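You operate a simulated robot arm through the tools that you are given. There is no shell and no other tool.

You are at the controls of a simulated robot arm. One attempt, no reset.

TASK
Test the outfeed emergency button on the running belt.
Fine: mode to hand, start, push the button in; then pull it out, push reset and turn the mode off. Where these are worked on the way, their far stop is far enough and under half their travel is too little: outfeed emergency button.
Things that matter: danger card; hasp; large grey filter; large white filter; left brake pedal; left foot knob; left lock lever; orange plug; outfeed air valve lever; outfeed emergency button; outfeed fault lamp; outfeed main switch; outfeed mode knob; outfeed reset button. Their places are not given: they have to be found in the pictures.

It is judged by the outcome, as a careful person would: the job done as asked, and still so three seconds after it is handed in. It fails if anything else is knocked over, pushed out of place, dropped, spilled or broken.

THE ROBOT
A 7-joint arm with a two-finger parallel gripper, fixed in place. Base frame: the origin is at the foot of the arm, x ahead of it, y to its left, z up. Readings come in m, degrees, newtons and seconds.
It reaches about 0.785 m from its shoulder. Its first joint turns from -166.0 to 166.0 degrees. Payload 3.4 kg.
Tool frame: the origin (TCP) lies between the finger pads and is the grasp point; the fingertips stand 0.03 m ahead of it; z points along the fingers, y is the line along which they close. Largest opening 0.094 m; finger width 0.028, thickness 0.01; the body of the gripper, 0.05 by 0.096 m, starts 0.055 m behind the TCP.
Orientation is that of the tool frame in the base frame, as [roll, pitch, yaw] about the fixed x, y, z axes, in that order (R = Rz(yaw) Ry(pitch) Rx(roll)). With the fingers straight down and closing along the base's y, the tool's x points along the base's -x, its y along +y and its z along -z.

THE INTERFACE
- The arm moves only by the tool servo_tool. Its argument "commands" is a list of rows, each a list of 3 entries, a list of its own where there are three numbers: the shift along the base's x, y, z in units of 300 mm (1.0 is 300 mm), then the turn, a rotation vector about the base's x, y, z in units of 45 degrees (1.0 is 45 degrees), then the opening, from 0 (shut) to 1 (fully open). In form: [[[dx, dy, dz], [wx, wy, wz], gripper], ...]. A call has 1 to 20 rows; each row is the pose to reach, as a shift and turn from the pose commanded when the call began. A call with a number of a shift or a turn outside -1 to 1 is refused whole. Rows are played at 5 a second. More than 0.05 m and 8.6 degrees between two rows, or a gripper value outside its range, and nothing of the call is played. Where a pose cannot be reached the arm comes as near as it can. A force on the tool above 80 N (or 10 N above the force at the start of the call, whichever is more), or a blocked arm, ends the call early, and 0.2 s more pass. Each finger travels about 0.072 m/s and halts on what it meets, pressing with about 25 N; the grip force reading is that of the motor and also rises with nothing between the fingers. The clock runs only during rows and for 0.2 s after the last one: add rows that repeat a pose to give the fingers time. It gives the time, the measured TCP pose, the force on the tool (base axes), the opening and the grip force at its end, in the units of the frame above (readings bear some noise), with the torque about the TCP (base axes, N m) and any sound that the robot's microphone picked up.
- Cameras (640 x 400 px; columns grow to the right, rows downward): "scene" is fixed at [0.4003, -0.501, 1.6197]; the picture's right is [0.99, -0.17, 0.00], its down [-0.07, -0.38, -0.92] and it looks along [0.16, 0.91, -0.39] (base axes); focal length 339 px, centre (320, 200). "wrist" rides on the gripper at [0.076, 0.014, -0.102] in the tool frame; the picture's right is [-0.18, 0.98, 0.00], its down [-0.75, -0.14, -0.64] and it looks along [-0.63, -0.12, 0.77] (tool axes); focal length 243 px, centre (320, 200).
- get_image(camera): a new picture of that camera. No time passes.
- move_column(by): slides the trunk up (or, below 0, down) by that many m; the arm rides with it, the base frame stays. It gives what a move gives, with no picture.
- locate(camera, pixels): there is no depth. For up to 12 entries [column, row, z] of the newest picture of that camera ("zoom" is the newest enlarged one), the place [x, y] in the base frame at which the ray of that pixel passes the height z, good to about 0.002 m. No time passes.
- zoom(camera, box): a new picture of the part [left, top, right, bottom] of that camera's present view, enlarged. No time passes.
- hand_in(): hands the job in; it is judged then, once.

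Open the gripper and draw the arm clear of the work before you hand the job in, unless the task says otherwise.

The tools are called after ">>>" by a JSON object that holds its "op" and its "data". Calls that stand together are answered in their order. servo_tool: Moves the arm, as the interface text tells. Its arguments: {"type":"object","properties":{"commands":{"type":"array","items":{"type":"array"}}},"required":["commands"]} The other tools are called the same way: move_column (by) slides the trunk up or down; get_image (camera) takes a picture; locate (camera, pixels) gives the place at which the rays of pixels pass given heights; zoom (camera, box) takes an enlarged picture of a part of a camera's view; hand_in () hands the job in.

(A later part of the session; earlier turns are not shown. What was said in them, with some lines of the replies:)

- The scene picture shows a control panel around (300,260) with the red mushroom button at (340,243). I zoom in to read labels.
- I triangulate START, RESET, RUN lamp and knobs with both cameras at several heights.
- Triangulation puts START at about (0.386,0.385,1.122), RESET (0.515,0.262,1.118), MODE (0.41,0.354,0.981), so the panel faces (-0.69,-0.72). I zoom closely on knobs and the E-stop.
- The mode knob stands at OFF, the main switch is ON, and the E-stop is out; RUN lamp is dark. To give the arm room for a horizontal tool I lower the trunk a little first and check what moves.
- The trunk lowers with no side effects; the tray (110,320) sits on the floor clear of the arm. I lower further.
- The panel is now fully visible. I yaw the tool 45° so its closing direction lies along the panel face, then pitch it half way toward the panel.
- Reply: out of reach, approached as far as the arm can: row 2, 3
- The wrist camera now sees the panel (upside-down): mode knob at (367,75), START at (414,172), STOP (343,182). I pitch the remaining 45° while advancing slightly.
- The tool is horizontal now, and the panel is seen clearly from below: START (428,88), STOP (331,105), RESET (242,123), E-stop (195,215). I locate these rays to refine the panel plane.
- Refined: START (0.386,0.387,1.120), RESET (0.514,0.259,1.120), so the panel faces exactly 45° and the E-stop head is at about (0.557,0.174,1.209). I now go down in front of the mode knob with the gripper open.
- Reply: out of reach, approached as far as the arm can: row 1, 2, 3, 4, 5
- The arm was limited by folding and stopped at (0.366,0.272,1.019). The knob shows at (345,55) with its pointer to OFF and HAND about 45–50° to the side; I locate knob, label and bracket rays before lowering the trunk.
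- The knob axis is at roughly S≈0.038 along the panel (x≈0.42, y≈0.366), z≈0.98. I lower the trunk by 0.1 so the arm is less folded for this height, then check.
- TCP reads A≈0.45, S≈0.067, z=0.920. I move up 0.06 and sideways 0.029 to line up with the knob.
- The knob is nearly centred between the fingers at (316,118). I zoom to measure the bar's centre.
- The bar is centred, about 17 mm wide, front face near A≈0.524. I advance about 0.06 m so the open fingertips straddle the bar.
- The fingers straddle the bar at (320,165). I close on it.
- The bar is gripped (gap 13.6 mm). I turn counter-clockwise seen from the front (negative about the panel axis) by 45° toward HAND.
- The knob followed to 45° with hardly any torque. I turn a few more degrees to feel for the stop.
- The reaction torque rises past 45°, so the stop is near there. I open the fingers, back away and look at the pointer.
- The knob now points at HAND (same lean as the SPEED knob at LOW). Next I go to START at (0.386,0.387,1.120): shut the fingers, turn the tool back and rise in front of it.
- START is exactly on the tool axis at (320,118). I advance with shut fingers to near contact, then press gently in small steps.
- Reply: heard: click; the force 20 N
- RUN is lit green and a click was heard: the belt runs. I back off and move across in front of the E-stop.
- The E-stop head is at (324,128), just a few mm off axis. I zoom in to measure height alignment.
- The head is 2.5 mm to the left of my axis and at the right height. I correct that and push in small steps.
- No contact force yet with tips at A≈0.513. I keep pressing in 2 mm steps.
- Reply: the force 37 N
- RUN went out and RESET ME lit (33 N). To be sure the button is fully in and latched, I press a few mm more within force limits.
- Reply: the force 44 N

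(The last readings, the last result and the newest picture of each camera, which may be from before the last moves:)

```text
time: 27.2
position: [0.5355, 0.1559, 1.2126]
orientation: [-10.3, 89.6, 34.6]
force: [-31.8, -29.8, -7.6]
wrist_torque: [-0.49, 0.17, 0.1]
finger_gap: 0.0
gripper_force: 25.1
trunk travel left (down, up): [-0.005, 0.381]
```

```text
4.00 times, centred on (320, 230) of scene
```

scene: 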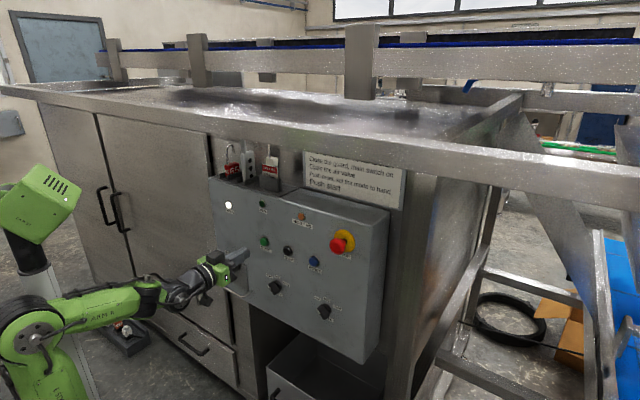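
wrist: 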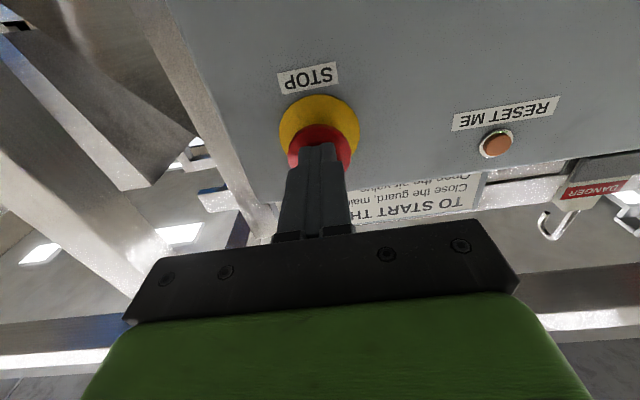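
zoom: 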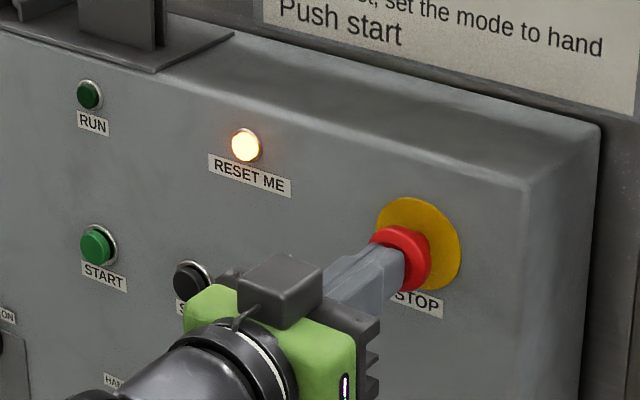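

The button is against its stop with RESET ME lit. I back off and open the fingers, then inspect the head.

>>> {"op": "servo_tool", "data": {"commands": [[[-0.03, -0.03, 0], [0, 0, 0], 0], [[-0.075, -0.075, 0], [0, 0, 0], 0], [[-0.12, -0.12, 0], [0, 0, 0], 0.3], [[-0.12, -0.12, 0], [0, 0, 0], 0.72], [[-0.12, -0.12, 0], [0, 0, 0], 0.72], [[-0.12, -0.12, 0], [0, 0, 0], 0.72]]}}

>>> {"op": "get_image", "data": {"camera": "wrist"}}

>>> {"op": "zoom", "data": {"camera": "scene", "box": [280, 200, 400, 280]}}

>>> {"op": "zoom", "data": {"camera": "wrist", "box": [260, 40, 388, 160]}}

```text
time: 28.6
position: [0.5054, 0.127, 1.2084]
orientation: [-14.8, 89.9, 30.0]
force: [-0.9, 0.2, 0.5]
wrist_torque: [0.02, -0.01, -0.01]
finger_gap: 0.0678
gripper_force: 0.0
trunk travel left (down, up): [-0.005, 0.381]
```

```text
taken
```

wrist: 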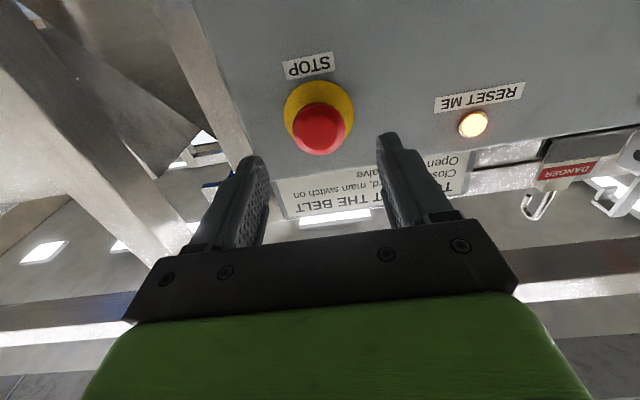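

```text
5.00 times, centred on (340, 240) of scene
```

zoom: 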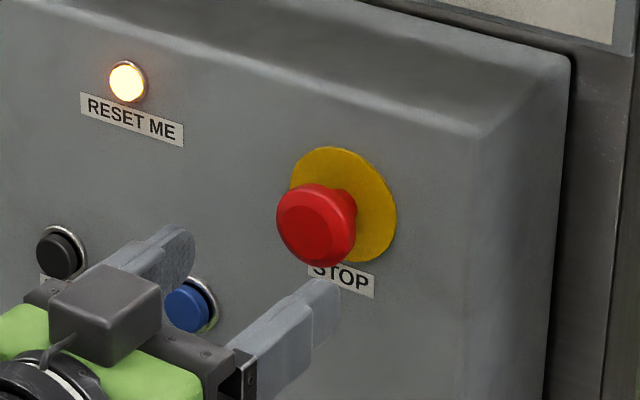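

```text
3.33 times, centred on (324, 100) of wrist
```

zoom: 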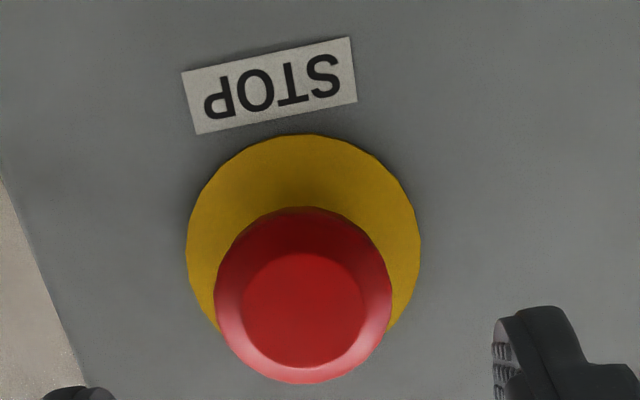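

The head stays in (latched) and is centred at column 319. I advance with the fingers open around it so the tips pass the head's rim.

>>> {"op": "servo_tool", "data": {"commands": [[[0.05, 0.05, 0], [0, 0, 0], 0.72], [[0.1, 0.1, 0], [0, 0, 0], 0.72], [[0.14, 0.14, 0], [0, 0, 0], 0.72], [[0.156, 0.156, 0], [0, 0, 0], 0.72], [[0.156, 0.156, 0], [0, 0, 0], 0.72]]}}

>>> {"op": "get_image", "data": {"camera": "wrist"}}

>>> {"op": "zoom", "data": {"camera": "scene", "box": [280, 200, 400, 280]}}

```text
time: 29.8
position: [0.5539, 0.1736, 1.2066]
orientation: [-6.0, 90.0, 39.0]
force: [-0.6, 0.6, 0.3]
wrist_torque: [0.0, -0.03, 0.04]
finger_gap: 0.0678
gripper_force: 0.0
trunk travel left (down, up): [-0.005, 0.381]
```

```text
taken
```

wrist: 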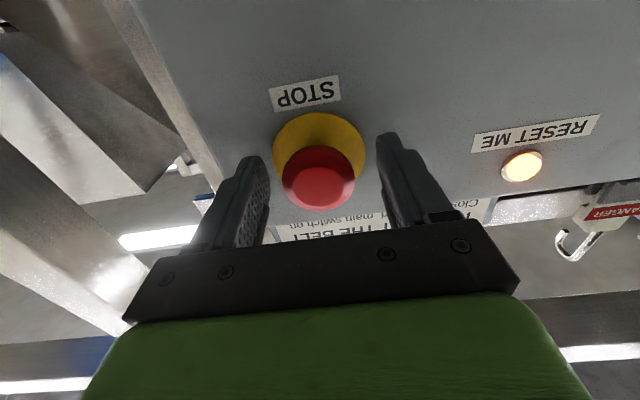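

```text
5.00 times, centred on (340, 240) of scene
```

zoom: 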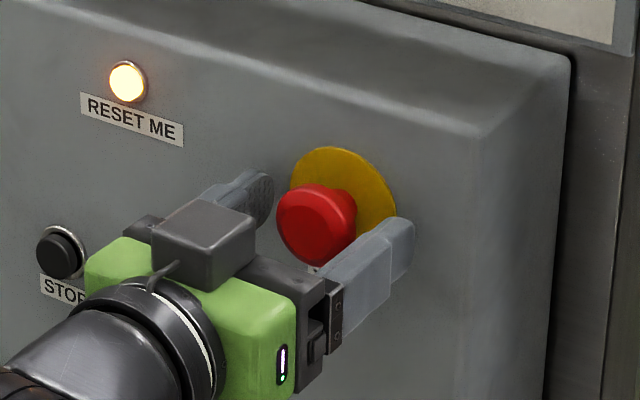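

The fingers flank the head. I close on its rim.

>>> {"op": "servo_tool", "data": {"commands": [[[0, 0, 0], [0, 0, 0], 0.5], [[0, 0, 0], [0, 0, 0], 0.2], [[0, 0, 0], [0, 0, 0], 0.0], [[0, 0, 0], [0, 0, 0], 0.0]]}}

>>> {"op": "get_image", "data": {"camera": "wrist"}}

>>> {"op": "zoom", "data": {"camera": "scene", "box": [280, 200, 400, 280]}}

```text
time: 30.8
position: [0.5538, 0.172, 1.2076]
orientation: [71.4, 90.0, 116.3]
force: [4.3, -1.4, 1.7]
wrist_torque: [0.02, 0.0, -0.07]
finger_gap: 0.0399
gripper_force: 45.0
trunk travel left (down, up): [-0.005, 0.381]
```

```text
taken
```

wrist: 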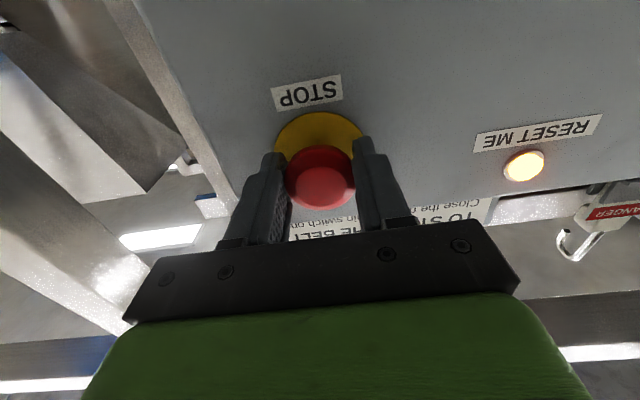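

```text
5.00 times, centred on (340, 240) of scene
```

zoom: 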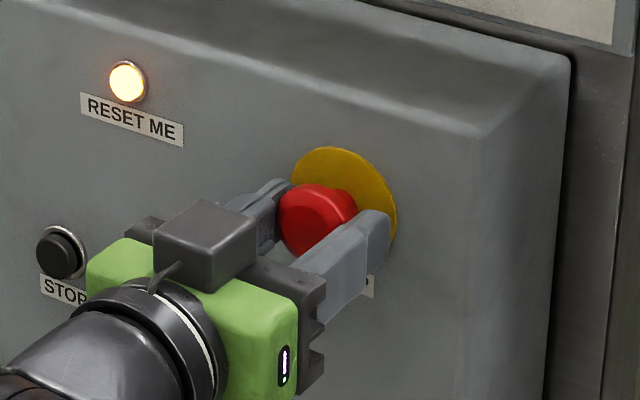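

Gripped at 40 mm gap. I pull straight out in small steps.

>>> {"op": "servo_tool", "data": {"commands": [[[-0.005, -0.005, 0], [0, 0, 0], 0], [[-0.01, -0.01, 0], [0, 0, 0], 0], [[-0.015, -0.015, 0], [0, 0, 0], 0], [[-0.02, -0.02, 0], [0, 0, 0], 0], [[-0.025, -0.025, 0], [0, 0, 0], 0], [[-0.03, -0.03, 0], [0, 0, 0], 0]]}}

>>> {"op": "get_image", "data": {"camera": "wrist"}}

>>> {"op": "zoom", "data": {"camera": "scene", "box": [280, 200, 400, 280]}}

```text
time: 32.2
position: [0.5482, 0.1656, 1.2074]
orientation: [16.8, 90.0, 61.8]
force: [24.2, 10.4, 14.2]
wrist_torque: [0.15, -0.02, -0.11]
finger_gap: 0.0401
gripper_force: 45.0
trunk travel left (down, up): [-0.005, 0.381]
```

```text
taken
```

wrist: 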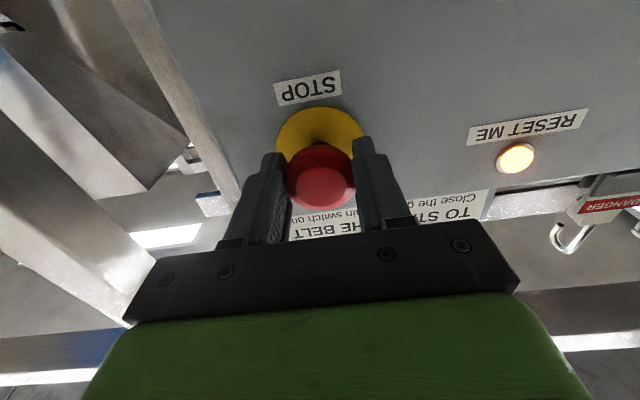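

```text
5.00 times, centred on (340, 240) of scene
```

zoom: 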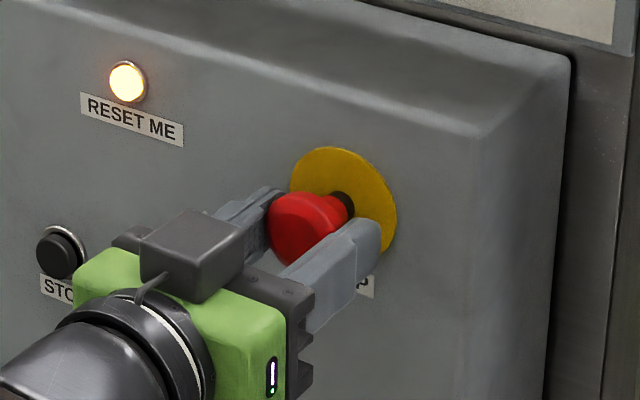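

The head came out (neck visible again) and now holds against its outer stop. I release, widen the fingers and back away.

>>> {"op": "servo_tool", "data": {"commands": [[[0.01, 0.01, 0], [0, 0, 0], 0.2], [[0.01, 0.01, 0], [0, 0, 0], 0.6], [[0.01, 0.01, 0], [0, 0, 0], 0.72], [[0.01, 0.01, 0], [0, 0, 0], 0.72], [[-0.06, -0.06, 0], [0, 0, 0], 0.72], [[-0.13, -0.13, 0], [0, 0, 0], 0.72], [[-0.16, -0.16, 0], [0, 0, 0], 0.72], [[-0.16, -0.16, 0], [0, 0, 0], 0.72]]}}

>>> {"op": "get_image", "data": {"camera": "wrist"}}

>>> {"op": "zoom", "data": {"camera": "scene", "box": [280, 200, 400, 280]}}

```text
time: 34.0
position: [0.4965, 0.1173, 1.2065]
orientation: [146.3, 90.0, -168.7]
force: [-0.2, 0.9, -0.3]
wrist_torque: [0.02, -0.01, -0.01]
finger_gap: 0.0674
gripper_force: 0.2
trunk travel left (down, up): [-0.005, 0.381]
```

```text
taken
```

wrist: 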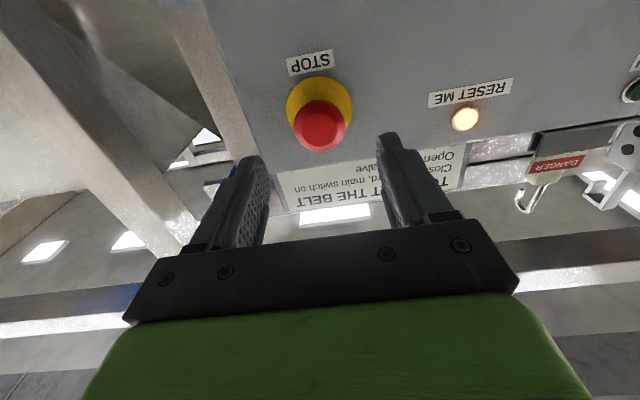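

```text
5.00 times, centred on (340, 240) of scene
```

zoom: 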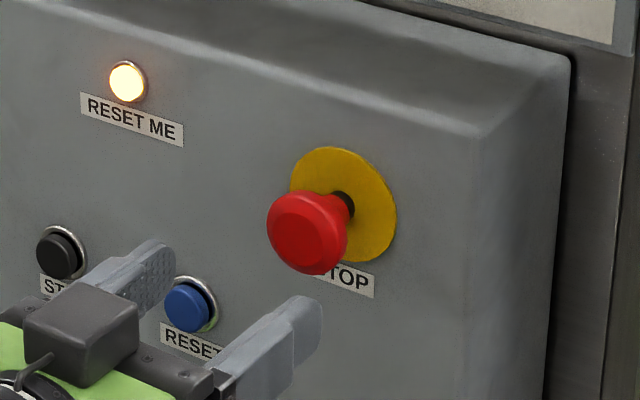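

The E-stop is out again. Now RESET at (0.514,0.259,1.120): I shut the fingers and move in front of it.

>>> {"op": "servo_tool", "data": {"commands": [[[-0.04, 0.05, -0.07], [0, 0, 0], 0.3], [[-0.085, 0.11, -0.14], [0, 0, 0], 0], [[-0.13, 0.18, -0.21], [0, 0, 0], 0], [[-0.17, 0.245, -0.288], [0, 0, 0], 0], [[-0.17, 0.245, -0.288], [0, 0, 0], 0], [[-0.17, 0.245, -0.288], [0, 0, 0], 0]]}}

>>> {"op": "get_image", "data": {"camera": "wrist"}}

```text
time: 35.4
position: [0.4451, 0.1894, 1.1225]
orientation: [48.5, 89.9, 93.4]
force: [-0.2, -0.4, 0.1]
wrist_torque: [0.01, 0.0, 0.01]
finger_gap: 0.0
gripper_force: 25.2
trunk travel left (down, up): [-0.005, 0.381]
```

```text
taken
```

wrist: 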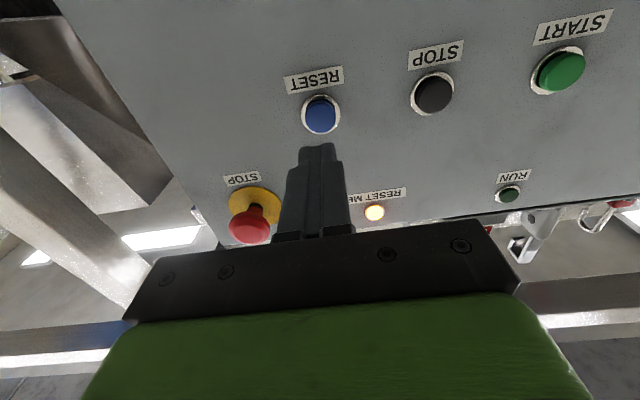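

RESET is centred at (320,115). I press it like START.

>>> {"op": "servo_tool", "data": {"commands": [[[0.07, 0.07, -0.007], [0, 0, 0], 0], [[0.125, 0.125, -0.007], [0, 0, 0], 0], [[0.141, 0.141, -0.007], [0, 0, 0], 0], [[0.147, 0.147, -0.007], [0, 0, 0], 0], [[0.153, 0.153, -0.007], [0, 0, 0], 0], [[0.159, 0.159, -0.007], [0, 0, 0], 0]]}}

>>> {"op": "zoom", "data": {"camera": "scene", "box": [240, 180, 400, 280]}}

```text
time: 36.8
position: [0.4916, 0.236, 1.1195]
orientation: [173.7, 90.0, -141.4]
force: [-8.9, -6.4, -4.1]
wrist_torque: [-0.13, 0.04, 0.03]
finger_gap: 0.0003
gripper_force: 24.6
trunk travel left (down, up): [-0.005, 0.381]
heard: click
```

```text
4.00 times, centred on (320, 230) of scene
```

zoom: 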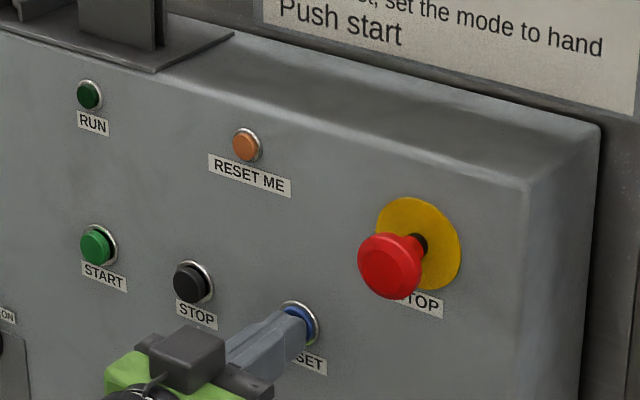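

RESET ME went out and RUN stays dark. I back away and return to the mode knob with the tool turned 45° to match its HAND position, fingers opening.

>>> {"op": "servo_tool", "data": {"commands": [[[-0.07, -0.07, 0], [0, 0, 0], 0], [[-0.1516, -0.1516, 0], [0, 0, 0], 0], [[-0.207, -0.096, -0.077], [-0.118, -0.118, 0], 0.2], [[-0.263, -0.04, -0.155], [-0.236, -0.236, 0], 0.45], [[-0.319, 0.016, -0.232], [-0.354, -0.354, 0], 0.45], [[-0.375, 0.072, -0.31], [-0.471, -0.471, 0], 0.45], [[-0.431, 0.128, -0.388], [-0.589, -0.589, 0], 0.45], [[-0.487, 0.184, -0.465], [-0.7071, -0.7071, 0], 0.45], [[-0.487, 0.184, -0.465], [-0.7071, -0.7071, 0], 0.45]]}}

>>> {"op": "get_image", "data": {"camera": "wrist"}}

>>> {"op": "zoom", "data": {"camera": "wrist", "box": [240, 60, 400, 160]}}

>>> {"op": "zoom", "data": {"camera": "scene", "box": [220, 190, 380, 310]}}

```text
time: 38.8
position: [0.3462, 0.2924, 0.9791]
orientation: [-90.0, 44.9, -45.0]
force: [0.5, -0.3, 0.5]
wrist_torque: [0.0, -0.01, 0.03]
finger_gap: 0.0423
gripper_force: 0.0
trunk travel left (down, up): [-0.005, 0.381]
```

```text
taken
```

wrist: 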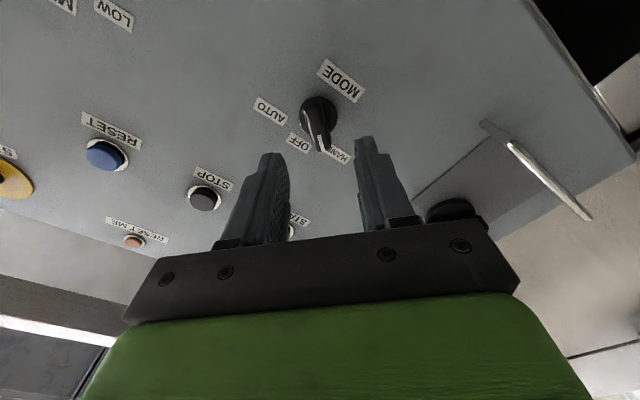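

```text
4.00 times, centred on (320, 110) of wrist
```

zoom: 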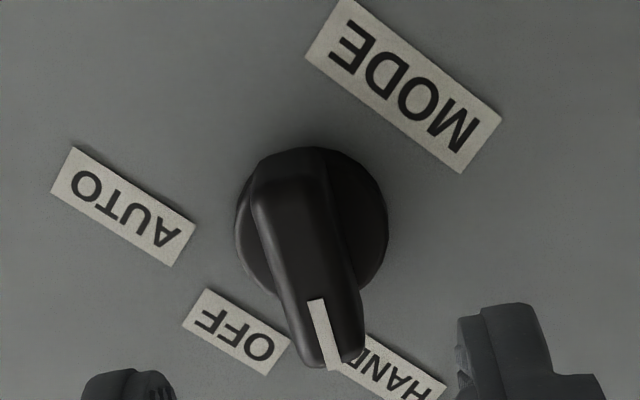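

```text
3.33 times, centred on (300, 250) of scene
```

zoom: 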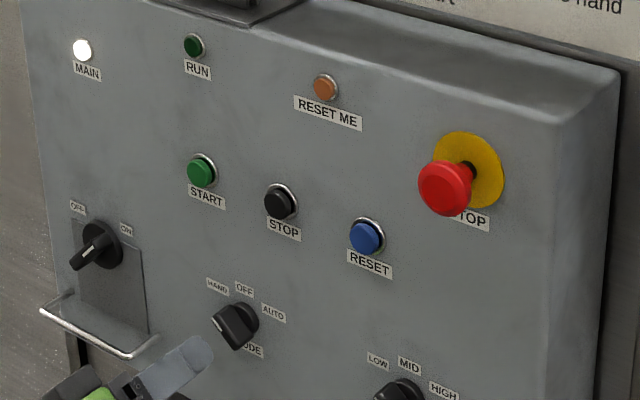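

The knob is at HAND, lined up between the fingers. I advance to straddle it.

>>> {"op": "servo_tool", "data": {"commands": [[[0.04, 0.037, 0], [0, 0, 0], 0.45], [[0.08, 0.077, 0], [0, 0, 0], 0.45], [[0.12, 0.117, 0], [0, 0, 0], 0.45], [[0.139, 0.137, 0], [0, 0, 0], 0.45], [[0.139, 0.137, 0], [0, 0, 0], 0.45]]}}

>>> {"op": "get_image", "data": {"camera": "wrist"}}

```text
time: 40.0
position: [0.3889, 0.3338, 0.9796]
orientation: [-90.0, 45.1, -44.9]
force: [-0.4, 0.5, -0.8]
wrist_torque: [0.0, -0.02, 0.03]
finger_gap: 0.0422
gripper_force: 0.1
trunk travel left (down, up): [-0.005, 0.381]
```

```text
taken
```

wrist: 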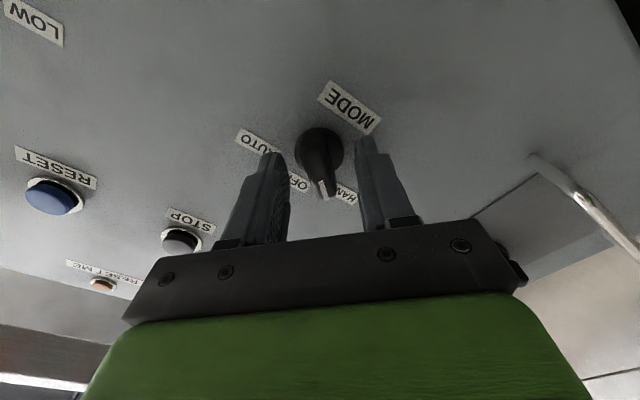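

The bar at (320,165) is between the fingers. I close on it and then turn it 45° back (positive about the panel axis) to OFF.

>>> {"op": "servo_tool", "data": {"commands": [[[0, 0, 0], [0, 0, 0], 0.3], [[0, 0, 0], [0, 0, 0], 0.15], [[0, 0, 0], [0, 0, 0], 0.0], [[0, 0, 0], [0, 0, 0], 0.0]]}}

>>> {"op": "servo_tool", "data": {"commands": [[[0, 0, 0], [0.1, 0.1, 0], 0], [[0, 0, 0], [0.2, 0.2, 0], 0], [[0, 0, 0], [0.3, 0.3, 0], 0], [[0, 0, 0], [0.4, 0.4, 0], 0], [[0, 0, 0], [0.5, 0.5, 0], 0], [[0, 0, 0], [0.6, 0.6, 0], 0], [[0, 0, 0], [0.7071, 0.7071, 0], 0], [[0, 0, 0], [0.7071, 0.7071, 0], 0]]}}

>>> {"op": "get_image", "data": {"camera": "wrist"}}

>>> {"op": "zoom", "data": {"camera": "scene", "box": [220, 240, 340, 320]}}

```text
time: 41.0
position: [0.3888, 0.3326, 0.9807]
orientation: [-90.1, 45.0, -45.1]
force: [1.6, -0.3, 2.5]
wrist_torque: [-0.13, 0.07, -0.13]
finger_gap: 0.0137
gripper_force: 45.1
trunk travel left (down, up): [-0.005, 0.381]
```

```text
time: 42.8
position: [0.3901, 0.3322, 0.9798]
orientation: [29.8, 89.8, 74.8]
force: [6.4, 0.8, 14.5]
wrist_torque: [-0.31, 0.3, -0.02]
finger_gap: 0.0137
gripper_force: 44.9
trunk travel left (down, up): [-0.005, 0.381]
```

```text
taken
```

wrist: 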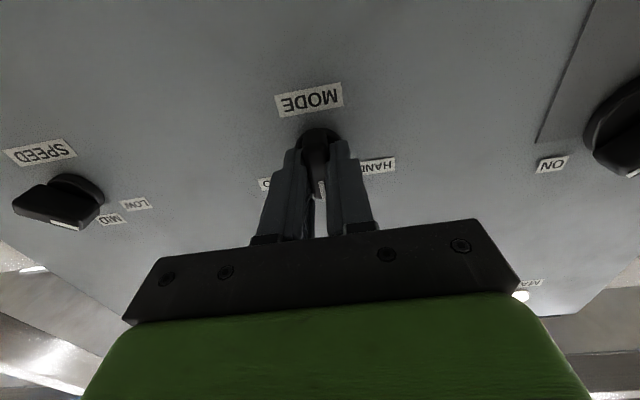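

```text
5.00 times, centred on (280, 280) of scene
```

zoom: 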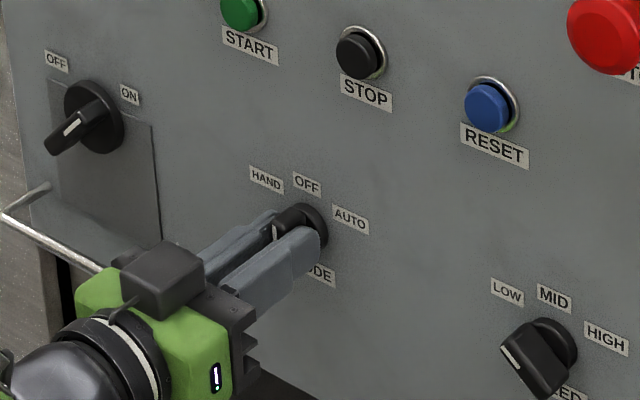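

The knob followed to vertical (OFF). I open and back straight out, then check the pointer.

>>> {"op": "servo_tool", "data": {"commands": [[[0, 0, 0], [0, 0, 0], 0.2], [[0, 0, 0], [0, 0, 0], 0.45], [[0, 0, 0], [0, 0, 0], 0.45], [[-0.05, -0.05, 0], [0, 0, 0], 0.45], [[-0.1, -0.1, 0], [0, 0, 0], 0.45], [[-0.14, -0.14, 0], [0, 0, 0], 0.45], [[-0.14, -0.14, 0], [0, 0, 0], 0.45]]}}

>>> {"op": "zoom", "data": {"camera": "wrist", "box": [240, 60, 400, 160]}}

>>> {"op": "zoom", "data": {"camera": "scene", "box": [216, 190, 376, 310]}}

```text
time: 44.4
position: [0.3469, 0.2913, 0.9799]
orientation: [176.4, 89.9, -138.8]
force: [0.0, -0.2, 0.7]
wrist_torque: [-0.01, 0.01, -0.03]
finger_gap: 0.0418
gripper_force: 0.1
trunk travel left (down, up): [-0.005, 0.381]
```

```text
4.00 times, centred on (320, 110) of wrist
```

zoom: 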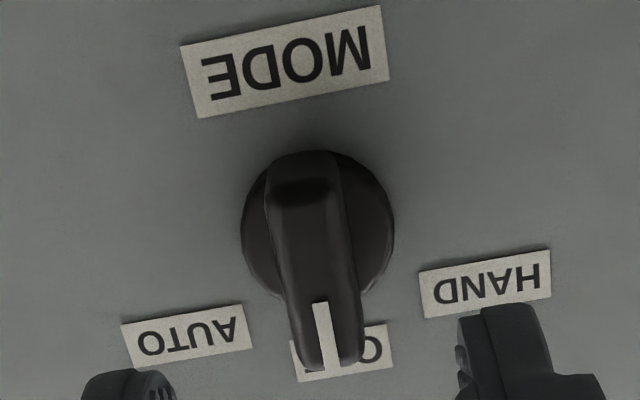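

```text
3.33 times, centred on (296, 250) of scene
```

zoom: 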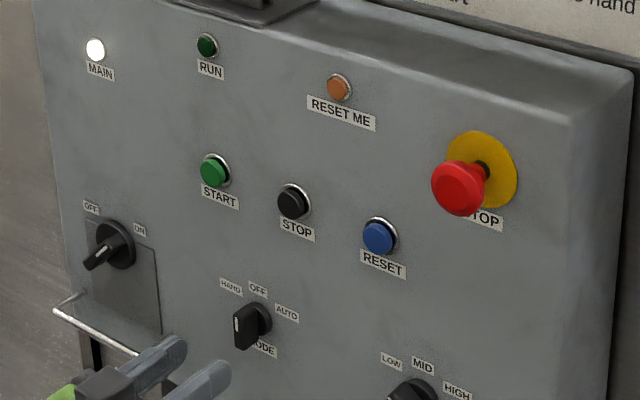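

The mode knob is back at OFF exactly as at the start, lamps RUN and RESET ME are dark, MAIN lit, E-stop out. I open the gripper and draw the arm further away.

>>> {"op": "servo_tool", "data": {"commands": [[[-0.02, -0.02, 0.08], [0, 0, 0], 0.7], [[-0.04, -0.04, 0.18], [0, 0, 0], 1], [[-0.06, -0.06, 0.3], [0, 0, 0], 1], [[-0.08, -0.08, 0.42], [0, 0, 0], 1], [[-0.1, -0.1, 0.54], [0, 0, 0], 1], [[-0.12, -0.12, 0.6], [0, 0, 0], 1], [[-0.12, -0.12, 0.6], [0, 0, 0], 1]]}}

>>> {"op": "get_image", "data": {"camera": "scene"}}

>>> {"op": "zoom", "data": {"camera": "scene", "box": [216, 190, 376, 310]}}

```text
time: 46.0
position: [0.3103, 0.2559, 1.16]
orientation: [-79.8, 89.9, -34.7]
force: [0.6, -0.4, 0.1]
wrist_torque: [0.01, 0.0, 0.01]
finger_gap: 0.094
gripper_force: 0.1
trunk travel left (down, up): [-0.005, 0.381]
```

```text
taken
```

scene: 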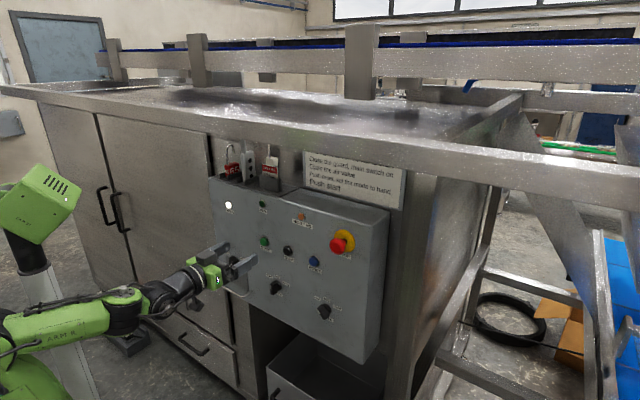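

```text
3.33 times, centred on (296, 250) of scene
```

zoom: 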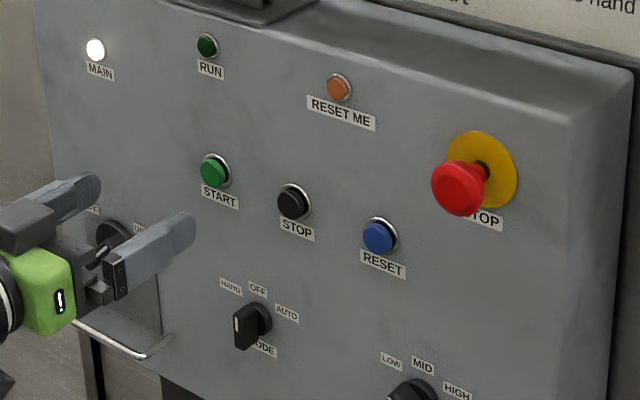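

The panel is in its end state (mode OFF, E-stop out, RESET ME dark) and the arm is about 0.12 m clear with the gripper open. I hand the job in.

>>> {"op": "hand_in", "data": {}}

```text
The job is handed in.
```

The outfeed emergency button was tested on the running belt: pushing it in stopped the belt, and the panel is back as it was at the start.

1. **Start:** I turned the mode knob to HAND and pushed START. The RUN lamp lit.
2. **Test:** I pushed the emergency button in to its stop. RUN went out and the RESET ME lamp came on. The button stayed in after I let go.
3. **Restore:** I pulled the button back out and pushed RESET, and the RESET ME lamp went out. I then turned the mode knob back to OFF.

The last picture shows the MAIN lamp still lit, RUN and RESET ME dark, the emergency button out and the mode at OFF. The gripper is open, with the fingertips about 0.12 m clear of the panel. I saw nothing else moved or knocked, and the job has been handed in.
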